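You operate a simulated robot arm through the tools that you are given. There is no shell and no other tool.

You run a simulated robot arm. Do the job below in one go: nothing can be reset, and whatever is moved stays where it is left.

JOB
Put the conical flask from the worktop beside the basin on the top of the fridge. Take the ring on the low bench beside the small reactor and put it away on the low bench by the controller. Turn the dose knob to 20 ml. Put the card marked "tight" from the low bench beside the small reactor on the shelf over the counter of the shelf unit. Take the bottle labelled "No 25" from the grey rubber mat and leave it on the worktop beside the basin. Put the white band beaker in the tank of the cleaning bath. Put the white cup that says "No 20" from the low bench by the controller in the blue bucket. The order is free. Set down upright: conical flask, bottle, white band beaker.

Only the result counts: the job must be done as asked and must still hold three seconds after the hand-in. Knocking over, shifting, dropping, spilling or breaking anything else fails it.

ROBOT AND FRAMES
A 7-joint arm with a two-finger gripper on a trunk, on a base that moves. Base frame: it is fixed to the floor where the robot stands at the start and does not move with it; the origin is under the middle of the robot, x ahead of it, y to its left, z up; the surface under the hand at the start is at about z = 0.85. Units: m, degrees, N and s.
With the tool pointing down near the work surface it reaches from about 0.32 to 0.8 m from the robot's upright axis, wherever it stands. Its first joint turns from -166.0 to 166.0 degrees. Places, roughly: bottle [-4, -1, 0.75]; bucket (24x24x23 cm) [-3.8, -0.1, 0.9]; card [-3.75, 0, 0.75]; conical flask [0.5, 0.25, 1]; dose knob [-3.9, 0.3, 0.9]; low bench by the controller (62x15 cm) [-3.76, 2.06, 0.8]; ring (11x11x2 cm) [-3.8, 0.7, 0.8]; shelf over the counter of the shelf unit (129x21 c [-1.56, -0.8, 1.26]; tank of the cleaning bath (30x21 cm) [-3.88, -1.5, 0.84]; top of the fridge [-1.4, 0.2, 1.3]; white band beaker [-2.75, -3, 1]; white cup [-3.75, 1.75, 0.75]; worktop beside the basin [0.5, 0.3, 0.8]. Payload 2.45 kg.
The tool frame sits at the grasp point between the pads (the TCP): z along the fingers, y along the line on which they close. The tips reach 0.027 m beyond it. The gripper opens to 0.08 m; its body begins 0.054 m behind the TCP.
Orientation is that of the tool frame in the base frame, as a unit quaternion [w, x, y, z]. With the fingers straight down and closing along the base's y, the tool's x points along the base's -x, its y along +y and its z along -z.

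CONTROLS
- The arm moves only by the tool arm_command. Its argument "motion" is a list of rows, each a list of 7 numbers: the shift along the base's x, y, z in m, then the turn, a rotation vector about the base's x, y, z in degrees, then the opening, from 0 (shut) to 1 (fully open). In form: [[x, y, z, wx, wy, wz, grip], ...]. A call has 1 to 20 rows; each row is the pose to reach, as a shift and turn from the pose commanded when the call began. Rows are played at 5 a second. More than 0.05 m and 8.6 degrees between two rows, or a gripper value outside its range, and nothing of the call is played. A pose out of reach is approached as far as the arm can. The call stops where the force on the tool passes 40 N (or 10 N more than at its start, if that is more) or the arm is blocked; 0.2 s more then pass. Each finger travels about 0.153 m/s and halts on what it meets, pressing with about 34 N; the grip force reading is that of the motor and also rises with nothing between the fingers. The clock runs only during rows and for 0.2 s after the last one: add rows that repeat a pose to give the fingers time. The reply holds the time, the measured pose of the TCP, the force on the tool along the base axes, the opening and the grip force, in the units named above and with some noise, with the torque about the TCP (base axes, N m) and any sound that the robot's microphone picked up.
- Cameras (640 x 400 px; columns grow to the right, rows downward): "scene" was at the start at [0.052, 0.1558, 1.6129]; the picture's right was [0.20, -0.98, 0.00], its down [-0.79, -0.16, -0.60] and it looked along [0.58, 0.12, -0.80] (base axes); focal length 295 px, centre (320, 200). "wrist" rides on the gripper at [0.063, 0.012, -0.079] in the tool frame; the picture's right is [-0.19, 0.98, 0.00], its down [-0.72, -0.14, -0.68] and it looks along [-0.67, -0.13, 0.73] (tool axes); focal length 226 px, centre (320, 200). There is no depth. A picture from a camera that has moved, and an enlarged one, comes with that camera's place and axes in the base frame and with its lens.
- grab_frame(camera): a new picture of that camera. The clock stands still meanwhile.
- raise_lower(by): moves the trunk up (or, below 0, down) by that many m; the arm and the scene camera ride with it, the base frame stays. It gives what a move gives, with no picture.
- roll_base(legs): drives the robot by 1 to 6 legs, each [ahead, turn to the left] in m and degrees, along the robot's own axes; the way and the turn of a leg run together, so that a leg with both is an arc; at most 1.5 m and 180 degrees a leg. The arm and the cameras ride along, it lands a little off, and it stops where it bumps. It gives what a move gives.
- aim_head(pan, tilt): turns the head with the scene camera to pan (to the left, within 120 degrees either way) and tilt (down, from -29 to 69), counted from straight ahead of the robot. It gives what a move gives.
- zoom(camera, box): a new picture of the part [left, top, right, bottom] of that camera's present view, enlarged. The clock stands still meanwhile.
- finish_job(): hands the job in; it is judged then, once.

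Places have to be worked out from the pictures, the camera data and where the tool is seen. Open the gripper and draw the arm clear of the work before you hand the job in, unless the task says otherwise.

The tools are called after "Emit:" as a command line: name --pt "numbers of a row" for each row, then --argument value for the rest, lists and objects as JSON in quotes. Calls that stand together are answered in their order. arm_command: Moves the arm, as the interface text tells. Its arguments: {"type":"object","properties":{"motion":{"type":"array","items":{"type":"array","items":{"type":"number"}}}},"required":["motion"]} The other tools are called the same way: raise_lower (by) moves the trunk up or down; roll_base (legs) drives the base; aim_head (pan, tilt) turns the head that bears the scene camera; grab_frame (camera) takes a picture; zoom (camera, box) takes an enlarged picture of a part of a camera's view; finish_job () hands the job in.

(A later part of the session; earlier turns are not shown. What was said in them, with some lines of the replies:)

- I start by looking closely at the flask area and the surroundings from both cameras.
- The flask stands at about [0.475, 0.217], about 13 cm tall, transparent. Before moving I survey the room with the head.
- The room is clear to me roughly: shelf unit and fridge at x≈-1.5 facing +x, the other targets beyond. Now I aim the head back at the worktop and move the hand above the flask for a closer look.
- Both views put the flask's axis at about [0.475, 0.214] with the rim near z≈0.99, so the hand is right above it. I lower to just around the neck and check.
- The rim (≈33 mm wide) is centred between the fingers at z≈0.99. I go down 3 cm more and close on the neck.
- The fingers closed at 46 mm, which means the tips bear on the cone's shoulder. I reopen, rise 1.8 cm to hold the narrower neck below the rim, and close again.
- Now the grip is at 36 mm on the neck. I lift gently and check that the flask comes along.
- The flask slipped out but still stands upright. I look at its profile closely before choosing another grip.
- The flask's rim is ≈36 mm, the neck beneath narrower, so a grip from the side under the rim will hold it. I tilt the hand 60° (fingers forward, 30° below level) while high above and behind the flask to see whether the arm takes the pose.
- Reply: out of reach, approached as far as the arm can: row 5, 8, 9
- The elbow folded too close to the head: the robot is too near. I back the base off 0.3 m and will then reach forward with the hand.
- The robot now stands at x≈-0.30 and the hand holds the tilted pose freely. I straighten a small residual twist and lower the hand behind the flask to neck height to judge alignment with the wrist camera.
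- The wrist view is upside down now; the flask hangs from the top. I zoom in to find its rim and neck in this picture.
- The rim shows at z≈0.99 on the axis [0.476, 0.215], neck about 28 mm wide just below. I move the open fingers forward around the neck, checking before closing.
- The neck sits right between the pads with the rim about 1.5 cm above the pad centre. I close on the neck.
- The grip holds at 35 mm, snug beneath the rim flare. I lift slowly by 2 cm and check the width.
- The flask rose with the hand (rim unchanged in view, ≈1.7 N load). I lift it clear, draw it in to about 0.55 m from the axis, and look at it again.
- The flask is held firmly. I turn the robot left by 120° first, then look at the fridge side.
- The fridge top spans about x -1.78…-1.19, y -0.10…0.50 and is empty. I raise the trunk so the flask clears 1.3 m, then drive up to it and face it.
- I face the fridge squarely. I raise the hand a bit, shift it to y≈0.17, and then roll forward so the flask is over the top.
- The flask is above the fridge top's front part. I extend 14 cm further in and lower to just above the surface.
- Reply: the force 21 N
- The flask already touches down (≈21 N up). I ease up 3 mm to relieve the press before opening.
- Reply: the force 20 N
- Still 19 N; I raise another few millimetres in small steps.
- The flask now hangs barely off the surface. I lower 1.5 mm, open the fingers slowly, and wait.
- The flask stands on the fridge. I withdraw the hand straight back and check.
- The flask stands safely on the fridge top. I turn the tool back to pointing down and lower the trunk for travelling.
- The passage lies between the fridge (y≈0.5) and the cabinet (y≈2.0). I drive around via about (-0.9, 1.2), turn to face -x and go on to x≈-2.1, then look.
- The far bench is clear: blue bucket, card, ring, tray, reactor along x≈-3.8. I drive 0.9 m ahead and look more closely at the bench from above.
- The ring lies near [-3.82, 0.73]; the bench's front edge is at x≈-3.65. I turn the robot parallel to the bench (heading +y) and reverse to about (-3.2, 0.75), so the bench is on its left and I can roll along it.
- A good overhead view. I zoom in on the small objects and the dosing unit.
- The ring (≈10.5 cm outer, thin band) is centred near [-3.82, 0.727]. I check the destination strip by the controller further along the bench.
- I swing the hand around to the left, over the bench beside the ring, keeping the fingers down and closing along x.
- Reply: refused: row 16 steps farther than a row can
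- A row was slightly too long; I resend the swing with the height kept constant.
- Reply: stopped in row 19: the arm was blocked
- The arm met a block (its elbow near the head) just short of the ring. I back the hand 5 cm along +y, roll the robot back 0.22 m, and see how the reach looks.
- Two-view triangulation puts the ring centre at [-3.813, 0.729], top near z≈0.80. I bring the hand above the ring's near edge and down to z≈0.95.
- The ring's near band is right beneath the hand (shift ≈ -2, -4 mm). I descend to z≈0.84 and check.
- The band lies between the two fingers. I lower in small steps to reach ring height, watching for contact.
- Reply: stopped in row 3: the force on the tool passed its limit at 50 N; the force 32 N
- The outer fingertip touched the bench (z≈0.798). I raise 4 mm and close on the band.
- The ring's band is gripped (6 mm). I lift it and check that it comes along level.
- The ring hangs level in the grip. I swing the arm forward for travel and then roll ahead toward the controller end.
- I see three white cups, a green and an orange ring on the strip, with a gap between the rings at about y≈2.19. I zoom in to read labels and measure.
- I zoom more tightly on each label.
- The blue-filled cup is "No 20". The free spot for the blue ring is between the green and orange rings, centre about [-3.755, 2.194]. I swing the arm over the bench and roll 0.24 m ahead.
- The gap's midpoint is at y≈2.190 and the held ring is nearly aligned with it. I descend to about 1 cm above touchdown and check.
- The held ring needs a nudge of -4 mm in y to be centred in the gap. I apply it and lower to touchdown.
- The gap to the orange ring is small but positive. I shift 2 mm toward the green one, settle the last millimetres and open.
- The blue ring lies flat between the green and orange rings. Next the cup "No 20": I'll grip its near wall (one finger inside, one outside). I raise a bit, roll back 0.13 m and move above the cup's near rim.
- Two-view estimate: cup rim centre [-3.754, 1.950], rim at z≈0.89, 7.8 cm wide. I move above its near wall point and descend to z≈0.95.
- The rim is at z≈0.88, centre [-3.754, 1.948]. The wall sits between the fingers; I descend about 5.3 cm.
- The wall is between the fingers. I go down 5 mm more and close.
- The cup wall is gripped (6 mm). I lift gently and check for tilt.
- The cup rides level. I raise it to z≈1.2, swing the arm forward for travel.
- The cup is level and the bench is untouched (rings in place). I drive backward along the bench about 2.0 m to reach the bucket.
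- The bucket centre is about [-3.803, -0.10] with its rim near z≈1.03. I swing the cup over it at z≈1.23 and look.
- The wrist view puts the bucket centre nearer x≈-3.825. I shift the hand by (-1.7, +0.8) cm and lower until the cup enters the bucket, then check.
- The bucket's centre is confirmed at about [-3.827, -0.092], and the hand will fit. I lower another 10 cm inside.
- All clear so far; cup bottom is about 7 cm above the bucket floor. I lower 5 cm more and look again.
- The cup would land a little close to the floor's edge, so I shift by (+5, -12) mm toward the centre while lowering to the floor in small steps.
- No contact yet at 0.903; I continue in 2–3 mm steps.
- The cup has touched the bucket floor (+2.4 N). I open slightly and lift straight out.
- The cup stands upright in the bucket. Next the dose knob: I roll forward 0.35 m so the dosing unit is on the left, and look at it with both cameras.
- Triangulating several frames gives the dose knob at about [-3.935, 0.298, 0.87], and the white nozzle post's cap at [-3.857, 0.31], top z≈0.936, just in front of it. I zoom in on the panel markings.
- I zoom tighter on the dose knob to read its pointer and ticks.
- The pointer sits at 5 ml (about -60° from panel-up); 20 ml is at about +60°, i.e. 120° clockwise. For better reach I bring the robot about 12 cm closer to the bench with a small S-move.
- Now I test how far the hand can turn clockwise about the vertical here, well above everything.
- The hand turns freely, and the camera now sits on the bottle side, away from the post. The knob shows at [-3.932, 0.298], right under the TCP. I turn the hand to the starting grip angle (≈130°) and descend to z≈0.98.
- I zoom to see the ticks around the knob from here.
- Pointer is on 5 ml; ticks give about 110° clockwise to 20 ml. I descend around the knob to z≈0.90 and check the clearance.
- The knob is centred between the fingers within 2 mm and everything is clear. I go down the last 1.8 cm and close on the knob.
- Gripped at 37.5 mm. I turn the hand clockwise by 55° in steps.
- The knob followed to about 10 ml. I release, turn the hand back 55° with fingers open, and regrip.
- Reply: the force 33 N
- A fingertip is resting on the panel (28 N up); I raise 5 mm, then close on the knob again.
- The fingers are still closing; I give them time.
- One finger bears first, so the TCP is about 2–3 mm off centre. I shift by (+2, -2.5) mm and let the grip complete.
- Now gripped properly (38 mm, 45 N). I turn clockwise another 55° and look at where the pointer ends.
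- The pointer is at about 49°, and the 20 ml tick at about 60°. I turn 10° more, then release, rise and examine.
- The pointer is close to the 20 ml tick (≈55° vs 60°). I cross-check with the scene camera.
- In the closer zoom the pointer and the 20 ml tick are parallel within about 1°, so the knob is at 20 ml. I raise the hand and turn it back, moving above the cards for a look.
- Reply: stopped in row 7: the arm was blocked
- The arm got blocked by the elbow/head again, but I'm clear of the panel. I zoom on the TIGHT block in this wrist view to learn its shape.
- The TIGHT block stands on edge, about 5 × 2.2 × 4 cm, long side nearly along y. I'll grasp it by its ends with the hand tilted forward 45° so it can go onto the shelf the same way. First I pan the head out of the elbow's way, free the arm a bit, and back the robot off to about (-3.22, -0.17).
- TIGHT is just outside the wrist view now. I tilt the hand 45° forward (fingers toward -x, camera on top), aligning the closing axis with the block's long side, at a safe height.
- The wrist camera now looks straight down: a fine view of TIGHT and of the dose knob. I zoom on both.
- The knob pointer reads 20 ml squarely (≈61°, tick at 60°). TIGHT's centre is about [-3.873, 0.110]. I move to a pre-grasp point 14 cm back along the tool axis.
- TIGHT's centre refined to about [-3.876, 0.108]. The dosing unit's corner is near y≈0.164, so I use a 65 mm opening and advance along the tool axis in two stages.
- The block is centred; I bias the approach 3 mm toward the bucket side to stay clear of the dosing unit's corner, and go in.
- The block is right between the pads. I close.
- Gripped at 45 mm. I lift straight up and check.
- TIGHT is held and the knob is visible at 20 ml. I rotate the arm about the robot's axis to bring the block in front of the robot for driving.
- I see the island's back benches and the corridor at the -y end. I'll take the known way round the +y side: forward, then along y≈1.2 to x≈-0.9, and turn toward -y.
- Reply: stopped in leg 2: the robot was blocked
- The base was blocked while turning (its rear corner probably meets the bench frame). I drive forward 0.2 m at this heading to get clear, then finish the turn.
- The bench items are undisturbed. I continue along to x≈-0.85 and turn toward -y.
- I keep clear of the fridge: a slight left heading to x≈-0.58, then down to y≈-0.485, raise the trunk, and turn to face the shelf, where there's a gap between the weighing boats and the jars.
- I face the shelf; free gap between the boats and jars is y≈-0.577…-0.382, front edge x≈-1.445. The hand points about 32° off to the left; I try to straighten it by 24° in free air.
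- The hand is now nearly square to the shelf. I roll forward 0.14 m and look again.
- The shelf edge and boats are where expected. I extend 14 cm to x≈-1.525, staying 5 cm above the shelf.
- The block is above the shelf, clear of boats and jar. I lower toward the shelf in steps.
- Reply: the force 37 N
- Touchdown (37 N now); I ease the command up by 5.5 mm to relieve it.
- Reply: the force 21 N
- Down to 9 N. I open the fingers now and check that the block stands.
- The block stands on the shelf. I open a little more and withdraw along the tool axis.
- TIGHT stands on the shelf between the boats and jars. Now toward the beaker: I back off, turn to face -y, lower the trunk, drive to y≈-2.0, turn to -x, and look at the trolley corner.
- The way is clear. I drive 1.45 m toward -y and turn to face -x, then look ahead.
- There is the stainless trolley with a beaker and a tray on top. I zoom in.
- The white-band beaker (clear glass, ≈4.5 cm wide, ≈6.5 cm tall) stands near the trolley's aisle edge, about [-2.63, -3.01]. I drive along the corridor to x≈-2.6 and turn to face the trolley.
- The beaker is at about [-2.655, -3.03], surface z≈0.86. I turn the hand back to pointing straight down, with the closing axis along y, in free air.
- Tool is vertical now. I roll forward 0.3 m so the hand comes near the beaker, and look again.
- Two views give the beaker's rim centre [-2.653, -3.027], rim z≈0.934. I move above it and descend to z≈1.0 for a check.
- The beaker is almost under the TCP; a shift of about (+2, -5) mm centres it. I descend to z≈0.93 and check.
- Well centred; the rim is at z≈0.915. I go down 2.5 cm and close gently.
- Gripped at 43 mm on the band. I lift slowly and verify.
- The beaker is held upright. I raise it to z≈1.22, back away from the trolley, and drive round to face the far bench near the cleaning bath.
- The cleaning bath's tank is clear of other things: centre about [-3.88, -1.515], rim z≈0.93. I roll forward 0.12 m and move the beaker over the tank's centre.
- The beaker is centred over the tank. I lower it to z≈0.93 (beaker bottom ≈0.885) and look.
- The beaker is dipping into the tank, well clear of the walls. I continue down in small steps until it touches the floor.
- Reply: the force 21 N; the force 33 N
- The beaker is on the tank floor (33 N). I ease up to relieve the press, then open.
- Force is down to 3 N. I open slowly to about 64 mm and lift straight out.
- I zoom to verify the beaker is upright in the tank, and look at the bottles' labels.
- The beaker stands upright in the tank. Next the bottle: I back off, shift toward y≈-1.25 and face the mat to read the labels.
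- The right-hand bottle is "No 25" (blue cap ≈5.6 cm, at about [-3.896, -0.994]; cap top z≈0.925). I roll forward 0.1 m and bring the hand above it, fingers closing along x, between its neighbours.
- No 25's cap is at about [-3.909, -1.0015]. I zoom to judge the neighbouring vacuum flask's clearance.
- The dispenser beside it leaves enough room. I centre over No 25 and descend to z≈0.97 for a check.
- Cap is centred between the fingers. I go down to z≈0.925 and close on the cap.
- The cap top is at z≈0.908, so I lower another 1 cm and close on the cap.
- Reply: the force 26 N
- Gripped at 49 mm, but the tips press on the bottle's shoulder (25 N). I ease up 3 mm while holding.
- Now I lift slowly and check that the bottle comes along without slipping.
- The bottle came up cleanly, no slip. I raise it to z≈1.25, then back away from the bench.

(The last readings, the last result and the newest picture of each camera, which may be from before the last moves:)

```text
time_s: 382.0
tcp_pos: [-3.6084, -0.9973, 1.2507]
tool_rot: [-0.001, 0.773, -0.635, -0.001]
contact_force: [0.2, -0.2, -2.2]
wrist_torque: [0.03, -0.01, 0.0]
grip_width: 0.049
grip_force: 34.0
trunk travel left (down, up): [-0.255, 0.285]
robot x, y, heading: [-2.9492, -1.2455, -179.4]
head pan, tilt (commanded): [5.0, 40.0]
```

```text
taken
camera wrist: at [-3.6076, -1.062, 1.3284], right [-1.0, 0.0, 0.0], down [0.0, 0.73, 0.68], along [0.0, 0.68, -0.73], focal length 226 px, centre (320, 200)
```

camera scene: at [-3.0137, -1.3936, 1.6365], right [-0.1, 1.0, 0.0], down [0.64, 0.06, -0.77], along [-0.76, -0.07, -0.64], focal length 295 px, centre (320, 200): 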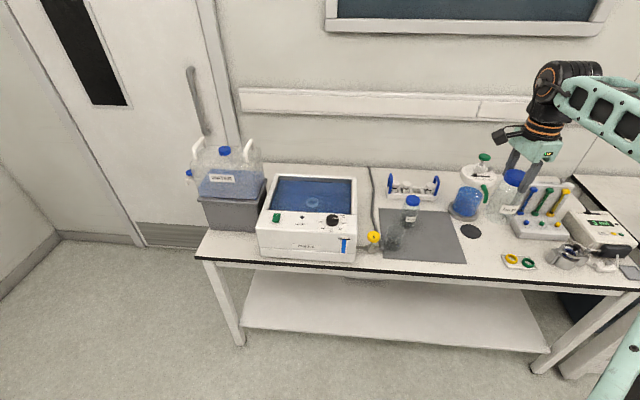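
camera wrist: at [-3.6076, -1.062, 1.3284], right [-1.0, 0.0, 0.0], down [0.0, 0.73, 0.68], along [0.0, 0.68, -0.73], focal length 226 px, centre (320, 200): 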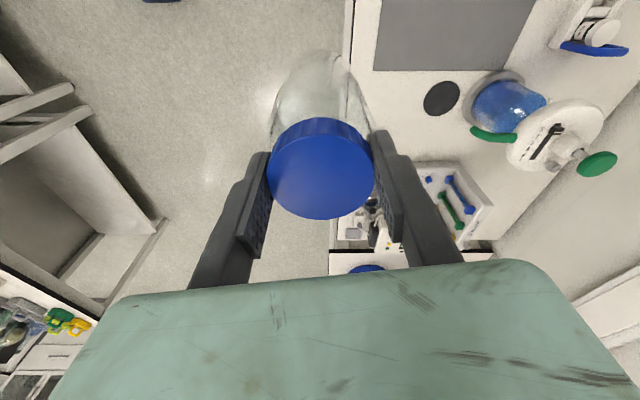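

The bottle is steady. I turn left and drive down to the corridor (y≈-2.05), then turn to +x.

Emit:
roll_base --legs '[[0, 90], [0.8, 0], [0, 89.5]]'

Emit:
aim_head --pan 0 --tilt 25

Emit:
grab_frame --camera "scene"

Emit:
grab_frame --camera "wrist"

```text
time_s: 394.1
tcp_pos: [-2.2745, -2.2979, 1.2507]
tool_rot: [0.0, 0.635, 0.772, -0.002]
contact_force: [0.5, 0.0, -2.2]
wrist_torque: [0.03, 0.0, -0.01]
grip_width: 0.0487
grip_force: 34.5
trunk travel left (down, up): [-0.255, 0.285]
robot x, y, heading: [-2.9358, -2.0475, 0.1]
head pan, tilt (commanded): [5.0, 40.0]
```

```text
time_s: 394.9
tcp_pos: [-2.276, -2.2991, 1.2509]
tool_rot: [0.001, 0.634, 0.773, -0.001]
contact_force: [0.5, -0.1, -1.7]
wrist_torque: [0.03, 0.0, 0.04]
grip_width: 0.0487
grip_force: 33.9
trunk travel left (down, up): [-0.255, 0.285]
robot x, y, heading: [-2.935, -2.0519, 0.5]
head pan, tilt (commanded): [0.0, 25.0]
```

```text
taken
camera scene: at [-2.8635, -1.9077, 1.6597], right [0.01, -1.0, 0.0], down [-0.42, 0.0, -0.91], along [0.91, 0.01, -0.42], focal length 295 px, centre (320, 200)
```

scene: 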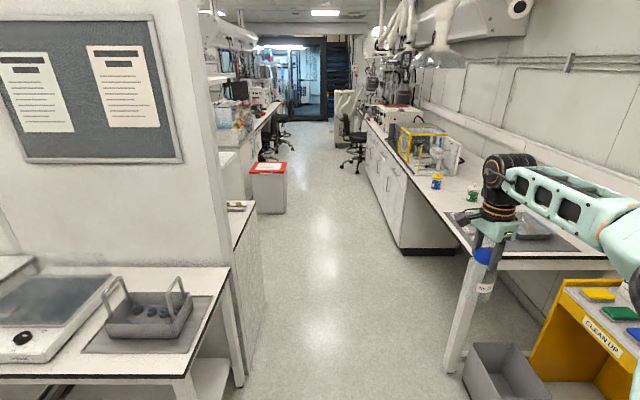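

```text
taken
camera wrist: at [-2.2744, -2.2338, 1.328], right [1.0, 0.0, 0.0], down [0.0, -0.73, 0.68], along [0.0, -0.68, -0.73], focal length 226 px, centre (320, 200)
```

wrist: 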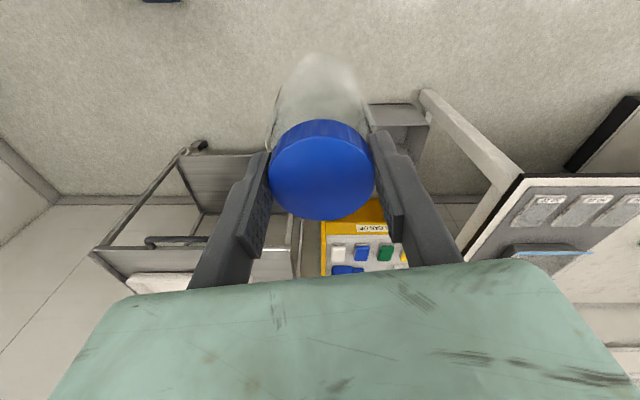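

The corridor is clear. I drive 2.33 m to x≈-0.6, turn left to +y, and go up to y≈0.

Emit:
roll_base --legs '[[1.2, 0], [1.13, 0], [0, 89.5], [1.0, 0], [1.05, 0]]'

Emit:
aim_head --pan -70 --tilt 35

Emit:
grab_frame --camera "scene"

Emit:
grab_frame --camera "wrist"

```text
time_s: 420.1
tcp_pos: [-0.3363, 0.673, 1.2502]
tool_rot: [0.001, -0.085, 0.996, -0.001]
contact_force: [0.2, -0.1, -1.3]
wrist_torque: [-0.02, 0.02, -0.01]
grip_width: 0.0487
grip_force: 34.3
trunk travel left (down, up): [-0.255, 0.285]
robot x, y, heading: [-0.5979, 0.0206, 89.0]
head pan, tilt (commanded): [0.0, 25.0]
```

```text
time_s: 421.5
tcp_pos: [-0.3343, 0.6727, 1.2501]
tool_rot: [0.001, -0.086, 0.996, -0.001]
contact_force: [0.1, 0.3, -1.8]
wrist_torque: [0.02, 0.02, -0.01]
grip_width: 0.0489
grip_force: 34.0
trunk travel left (down, up): [-0.255, 0.285]
robot x, y, heading: [-0.5984, 0.017, 89.0]
head pan, tilt (commanded): [-70.0, 35.0]
```

```text
taken
camera scene: at [-0.6589, 0.0318, 1.644], right [0.33, -0.94, 0.0], down [-0.54, -0.19, -0.82], along [0.77, 0.27, -0.57], focal length 295 px, centre (320, 200)
```

scene: 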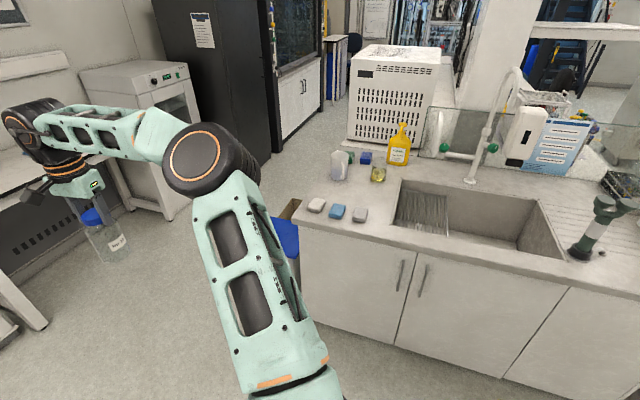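

```text
taken
camera wrist: at [-0.3999, 0.6739, 1.328], right [0.02, 1.0, 0.0], down [0.73, -0.02, 0.68], along [0.68, -0.02, -0.73], focal length 226 px, centre (320, 200)
```

wrist: 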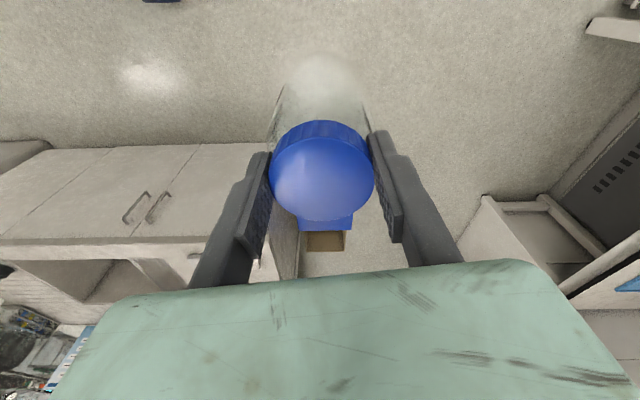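

I'm beside the worktop. The flask's former spot at about [0.48, 0.215] is free. I turn right to 29°, drive 0.43 m, then settle at heading 20° so the bottle hangs over that spot.

Emit:
roll_base --legs '[[0, -60], [0.427, 0], [0, -9]]'

Emit:
aim_head --pan -10 --tilt 45

Emit:
grab_frame --camera "scene"

Emit:
grab_frame --camera "wrist"

```text
time_s: 427.4
tcp_pos: [0.4738, 0.2194, 1.2516]
tool_rot: [0.001, 0.491, 0.871, -0.002]
contact_force: [-0.2, -0.7, -0.9]
wrist_torque: [0.0, 0.0, -0.04]
grip_width: 0.0485
grip_force: 34.1
trunk travel left (down, up): [-0.255, 0.285]
robot x, y, heading: [-0.2324, 0.2318, 20.4]
head pan, tilt (commanded): [-70.0, 35.0]
```

```text
time_s: 428.7
tcp_pos: [0.4746, 0.2179, 1.2502]
tool_rot: [0.0, 0.491, 0.871, -0.002]
contact_force: [-0.4, 0.1, -2.6]
wrist_torque: [0.01, 0.01, -0.01]
grip_width: 0.0488
grip_force: 34.0
trunk travel left (down, up): [-0.255, 0.285]
robot x, y, heading: [-0.2295, 0.2276, 20.5]
head pan, tilt (commanded): [-10.0, 45.0]
```

```text
taken
camera scene: at [-0.2188, 0.3676, 1.6292], right [0.18, -0.98, 0.0], down [-0.7, -0.13, -0.71], along [0.7, 0.13, -0.71], focal length 295 px, centre (320, 200)
```

scene: 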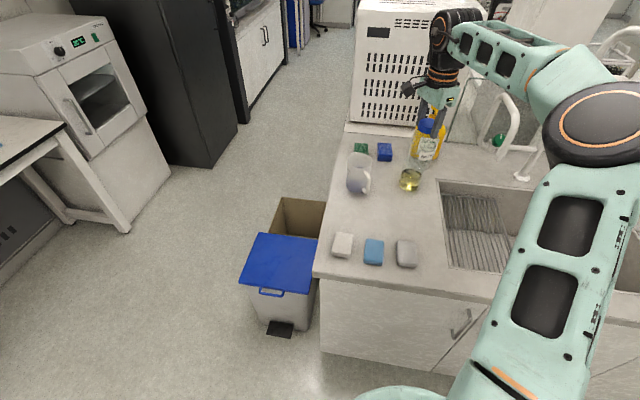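

```text
taken
camera wrist: at [0.4522, 0.2799, 1.328], right [0.94, 0.34, 0.0], down [0.25, -0.69, 0.68], along [0.23, -0.64, -0.73], focal length 226 px, centre (320, 200)
```

wrist: 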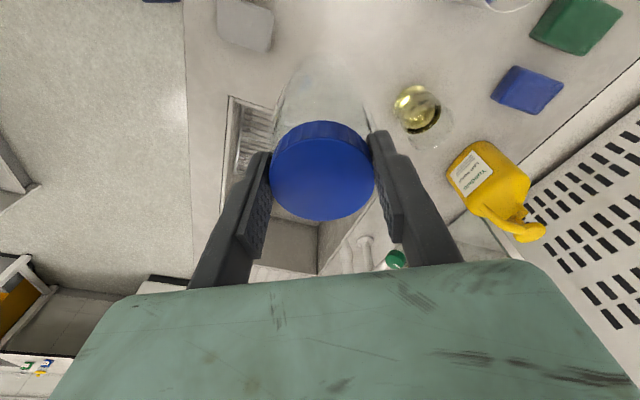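

The spot is free: 3 cm clear of the grey sponge and well off the sink. I lower the bottle toward the worktop.

Emit:
arm_command --pt "0.008 0 -0.04 0 0 0 0.5" --pt "0.008 0 -0.08 0 0 0 0.5" --pt "0.008 0 -0.12 0 0 0 0.5" --pt "0.008 0 -0.16 0 0 0 0.5" --pt "0.008 0 -0.2 0 0 0 0.5" --pt "0.008 0 -0.235 0 0 0 0.5" --pt "0.008 0 -0.255 0 0 0 0.5"

Emit:
zoom --camera "scene" --box '[320, 130, 480, 280]'

Emit:
grab_frame --camera "wrist"

```text
time_s: 430.3
tcp_pos: [0.4819, 0.2196, 0.9935]
tool_rot: [0.001, 0.49, 0.872, -0.002]
contact_force: [-0.2, 0.5, -1.1]
wrist_torque: [0.02, 0.02, 0.0]
grip_width: 0.0488
grip_force: 33.9
trunk travel left (down, up): [-0.255, 0.285]
robot x, y, heading: [-0.2315, 0.226, 20.4]
head pan, tilt (commanded): [-10.0, 45.0]
```

```text
2.67 times, centred on (400, 205) of scene
camera zoom: at [-0.2186, 0.3676, 1.6292], right [0.18, -0.98, 0.0], down [-0.7, -0.13, -0.71], along [0.7, 0.13, -0.71], focal length 787 px, centre (107, 187)
```

zoom: 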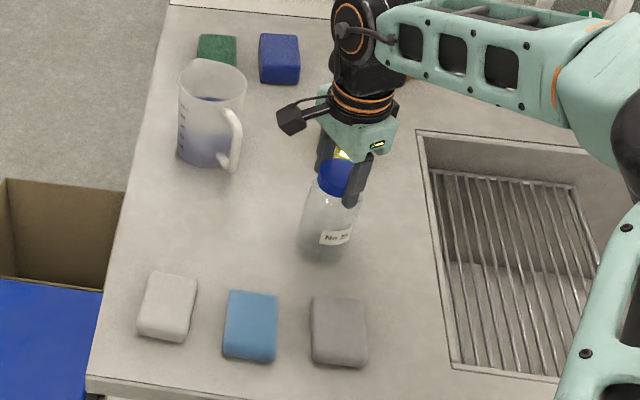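

```text
taken
camera wrist: at [0.4605, 0.28, 1.0714], right [0.94, 0.34, 0.0], down [0.25, -0.69, 0.68], along [0.23, -0.64, -0.73], focal length 226 px, centre (320, 200)
```

wrist: 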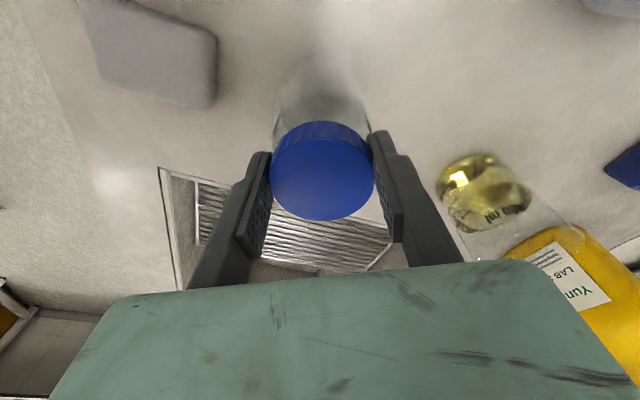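

The bottle is just above the worktop, clear of everything. I continue in small steps to touchdown.

Emit:
arm_command --pt "0 0 -0.006 0 0 0 0.5" --pt "0 0 -0.012 0 0 0 0.5"

Emit:
arm_command --pt "0 0 -0.003 0 0 0 0.5" --pt "0 0 -0.006 0 0 0 0.5"

```text
time_s: 430.9
tcp_pos: [0.4816, 0.219, 0.9855]
tool_rot: [0.003, 0.49, 0.871, 0.001]
contact_force: [2.0, 0.6, 19.5]
wrist_torque: [0.0, 0.41, 0.01]
grip_width: 0.0487
grip_force: 33.8
trunk travel left (down, up): [-0.255, 0.285]
robot x, y, heading: [-0.2308, 0.229, 20.2]
head pan, tilt (commanded): [-10.0, 45.0]
```

```text
time_s: 431.4
tcp_pos: [0.4827, 0.2191, 0.9857]
tool_rot: [0.004, 0.492, 0.871, 0.002]
contact_force: [-2.5, 0.5, 15.3]
wrist_torque: [-0.24, 0.53, -0.03]
grip_width: 0.0485
grip_force: 34.3
trunk travel left (down, up): [-0.255, 0.285]
robot x, y, heading: [-0.2321, 0.2254, 20.3]
head pan, tilt (commanded): [-10.0, 45.0]
stopped in row 2: the force on the tool passed its limit at 44 N (the readings are from after the stop); the commanded pose is now the measured one
```

Touchdown at z≈0.986. I ease up slightly to relieve the force.

Emit:
arm_command --pt "0 0 0.001 0 0 0 0.5" --pt "0 0 0.0015 0 0 0 0.5" --pt "0 0 0.0015 0 0 0 0.5"

```text
time_s: 432.2
tcp_pos: [0.4839, 0.2193, 0.9862]
tool_rot: [0.004, 0.491, 0.871, 0.002]
contact_force: [2.4, 0.0, 13.4]
wrist_torque: [-0.11, 0.08, 0.04]
grip_width: 0.0488
grip_force: 34.6
trunk travel left (down, up): [-0.255, 0.285]
robot x, y, heading: [-0.2298, 0.2262, 20.3]
head pan, tilt (commanded): [-10.0, 45.0]
```

Emit:
arm_command --pt "0 0 0.001 0 0 0 0.5" --pt "0 0 0.0015 0 0 0 0.5" --pt "0 0 0.0015 0 0 0 0.5"

```text
time_s: 433.0
tcp_pos: [0.4832, 0.2193, 0.9853]
tool_rot: [0.003, 0.491, 0.871, 0.001]
contact_force: [1.1, 0.3, 2.9]
wrist_torque: [-0.02, -0.01, -0.01]
grip_width: 0.0488
grip_force: 34.1
trunk travel left (down, up): [-0.255, 0.285]
robot x, y, heading: [-0.2332, 0.2265, 20.4]
head pan, tilt (commanded): [-10.0, 45.0]
```

Only 3 N left; I open the fingers slowly, then lift straight up.

Emit:
arm_command --pt "0 0 0 0 0 0 0.65" --pt "0 0 0 0 0 0 0.8" --pt "0 0 0 0 0 0 0.95" --pt "0 0 0 0 0 0 0.95" --pt "0 0 0.02 0 0 0 0.95" --pt "0 0 0.05 0 0 0 0.95" --pt "0 0 0.09 0 0 0 0.95" --pt "0 0 0.13 0 0 0 0.95" --pt "0 0 0.17 0 0 0 0.95" --pt "0 0 0.21 0 0 0 0.95"

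Emit:
grab_frame --camera "wrist"

Emit:
zoom --camera "scene" --box '[320, 130, 480, 280]'

```text
time_s: 435.2
tcp_pos: [0.4828, 0.2185, 1.1962]
tool_rot: [0.004, 0.491, 0.871, 0.001]
contact_force: [-0.3, 0.3, 0.1]
wrist_torque: [0.02, -0.01, 0.0]
grip_width: 0.0758
grip_force: 0.3
trunk travel left (down, up): [-0.255, 0.285]
robot x, y, heading: [-0.2324, 0.2297, 20.4]
head pan, tilt (commanded): [-10.0, 45.0]
```

```text
taken
camera wrist: at [0.4606, 0.2793, 1.2747], right [0.94, 0.34, 0.01], down [0.25, -0.69, 0.68], along [0.24, -0.64, -0.73], focal length 226 px, centre (320, 200)
```

wrist: 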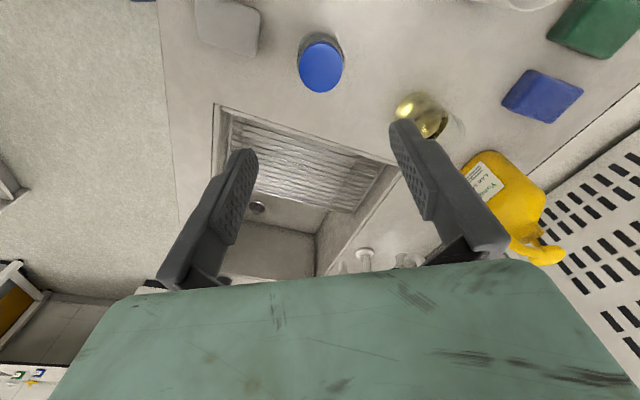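

```text
2.67 times, centred on (400, 205) of scene
camera zoom: at [-0.2195, 0.3678, 1.6292], right [0.18, -0.98, 0.0], down [-0.7, -0.13, -0.71], along [0.7, 0.13, -0.71], focal length 787 px, centre (107, 187)
```

zoom: 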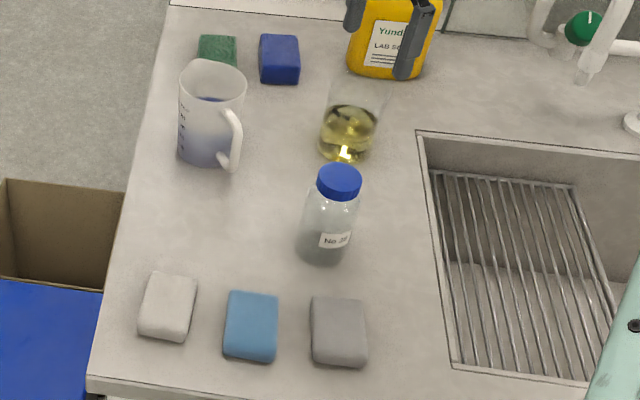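

The bottle "No 25" stands upright on the worktop. I back the robot away and take a last look at the fridge top and shelf.

Emit:
roll_base --legs '[[-0.35, 0], [0, 70]]'

Emit:
aim_head --pan 95 --tilt 20

Emit:
grab_frame --camera "scene"

Emit:
aim_head --pan -60 --tilt 35

Emit:
grab_frame --camera "scene"

```text
time_s: 440.6
tcp_pos: [-0.3066, 0.7747, 1.1952]
tool_rot: [0.002, -0.097, 0.995, 0.002]
contact_force: [0.4, 0.9, 0.1]
wrist_torque: [0.0, 0.03, 0.0]
grip_width: 0.0761
grip_force: 0.0
trunk travel left (down, up): [-0.255, 0.285]
robot x, y, heading: [-0.5593, 0.1053, 90.5]
head pan, tilt (commanded): [-10.0, 45.0]
```

```text
time_s: 442.4
tcp_pos: [-0.3064, 0.7749, 1.1951]
tool_rot: [0.002, -0.097, 0.995, 0.002]
contact_force: [0.3, -0.5, 0.0]
wrist_torque: [0.01, 0.02, -0.01]
grip_width: 0.076
grip_force: 0.1
trunk travel left (down, up): [-0.255, 0.285]
robot x, y, heading: [-0.5592, 0.1076, 90.2]
head pan, tilt (commanded): [95.0, 20.0]
```

```text
taken
camera scene: at [-0.7926, 0.0785, 1.6679], right [-0.09, 1.0, 0.0], down [0.34, 0.03, -0.94], along [-0.94, -0.09, -0.34], focal length 295 px, centre (320, 200)
```

scene: 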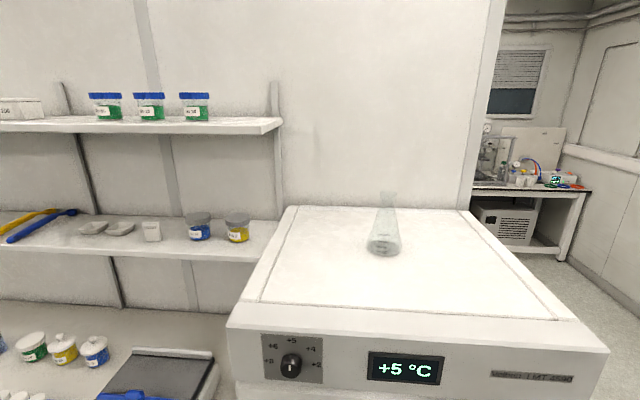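

```text
time_s: 444.9
tcp_pos: [-0.3054, 0.7746, 1.196]
tool_rot: [0.002, -0.097, 0.995, 0.003]
contact_force: [-1.0, 0.4, 0.9]
wrist_torque: [0.0, -0.01, 0.0]
grip_width: 0.076
grip_force: 0.0
trunk travel left (down, up): [-0.255, 0.285]
robot x, y, heading: [-0.5586, 0.1076, 90.4]
head pan, tilt (commanded): [-60.0, 35.0]
```

```text
taken
camera scene: at [-0.624, 0.1319, 1.644], right [0.51, -0.86, 0.0], down [-0.49, -0.29, -0.82], along [0.71, 0.41, -0.57], focal length 295 px, centre (320, 200)
```

scene: 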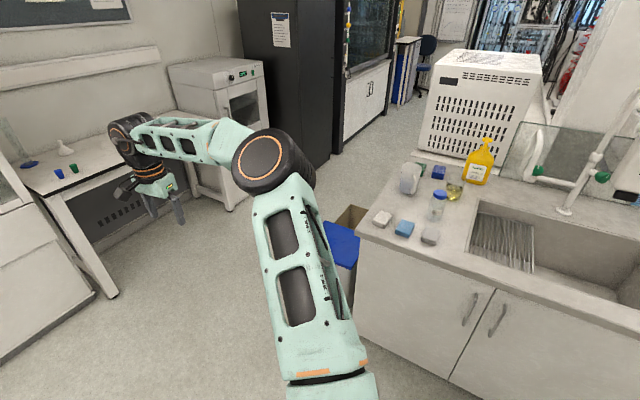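

The flask stands on the fridge, TIGHT stands on the shelf, and the bottle is upright on the worktop. I checked the ring, cup, knob and beaker as I set each one. The gripper is open and the arm is clear, so I hand the job in.

Emit:
finish_job

```text
The job is handed in.
```

All seven parts of the job are done and it is handed in; the judging result has not been shown to me.

| Item | Where it is now |
|---|---|
| Conical flask | Upright on the fridge top |
| Ring | On the low bench by the controller, between the green and orange rings |
| Dose knob | Pointer in line with the 20 ml mark (within about 1–2°) |
| Card "tight" | Standing on the shelf over the counter, between the weighing boats and the jars |
| Bottle "No 25" | Upright on the worktop, where the flask had been |
| White band beaker | Upright in the tank of the cleaning bath |
| White cup "No 20" | Upright in the blue bucket |

I saw the flask, card and bottle in place in the last pictures. The ring, knob, cup and beaker I checked when I set them and did not look at again at the end.

Two things did not go smoothly:
- **Flask:** it slipped out of the first grip but stayed standing where it was.
- **Base:** it was blocked once while turning beside the bench. It probably touched the bench frame, and nothing I could see on the bench had moved.
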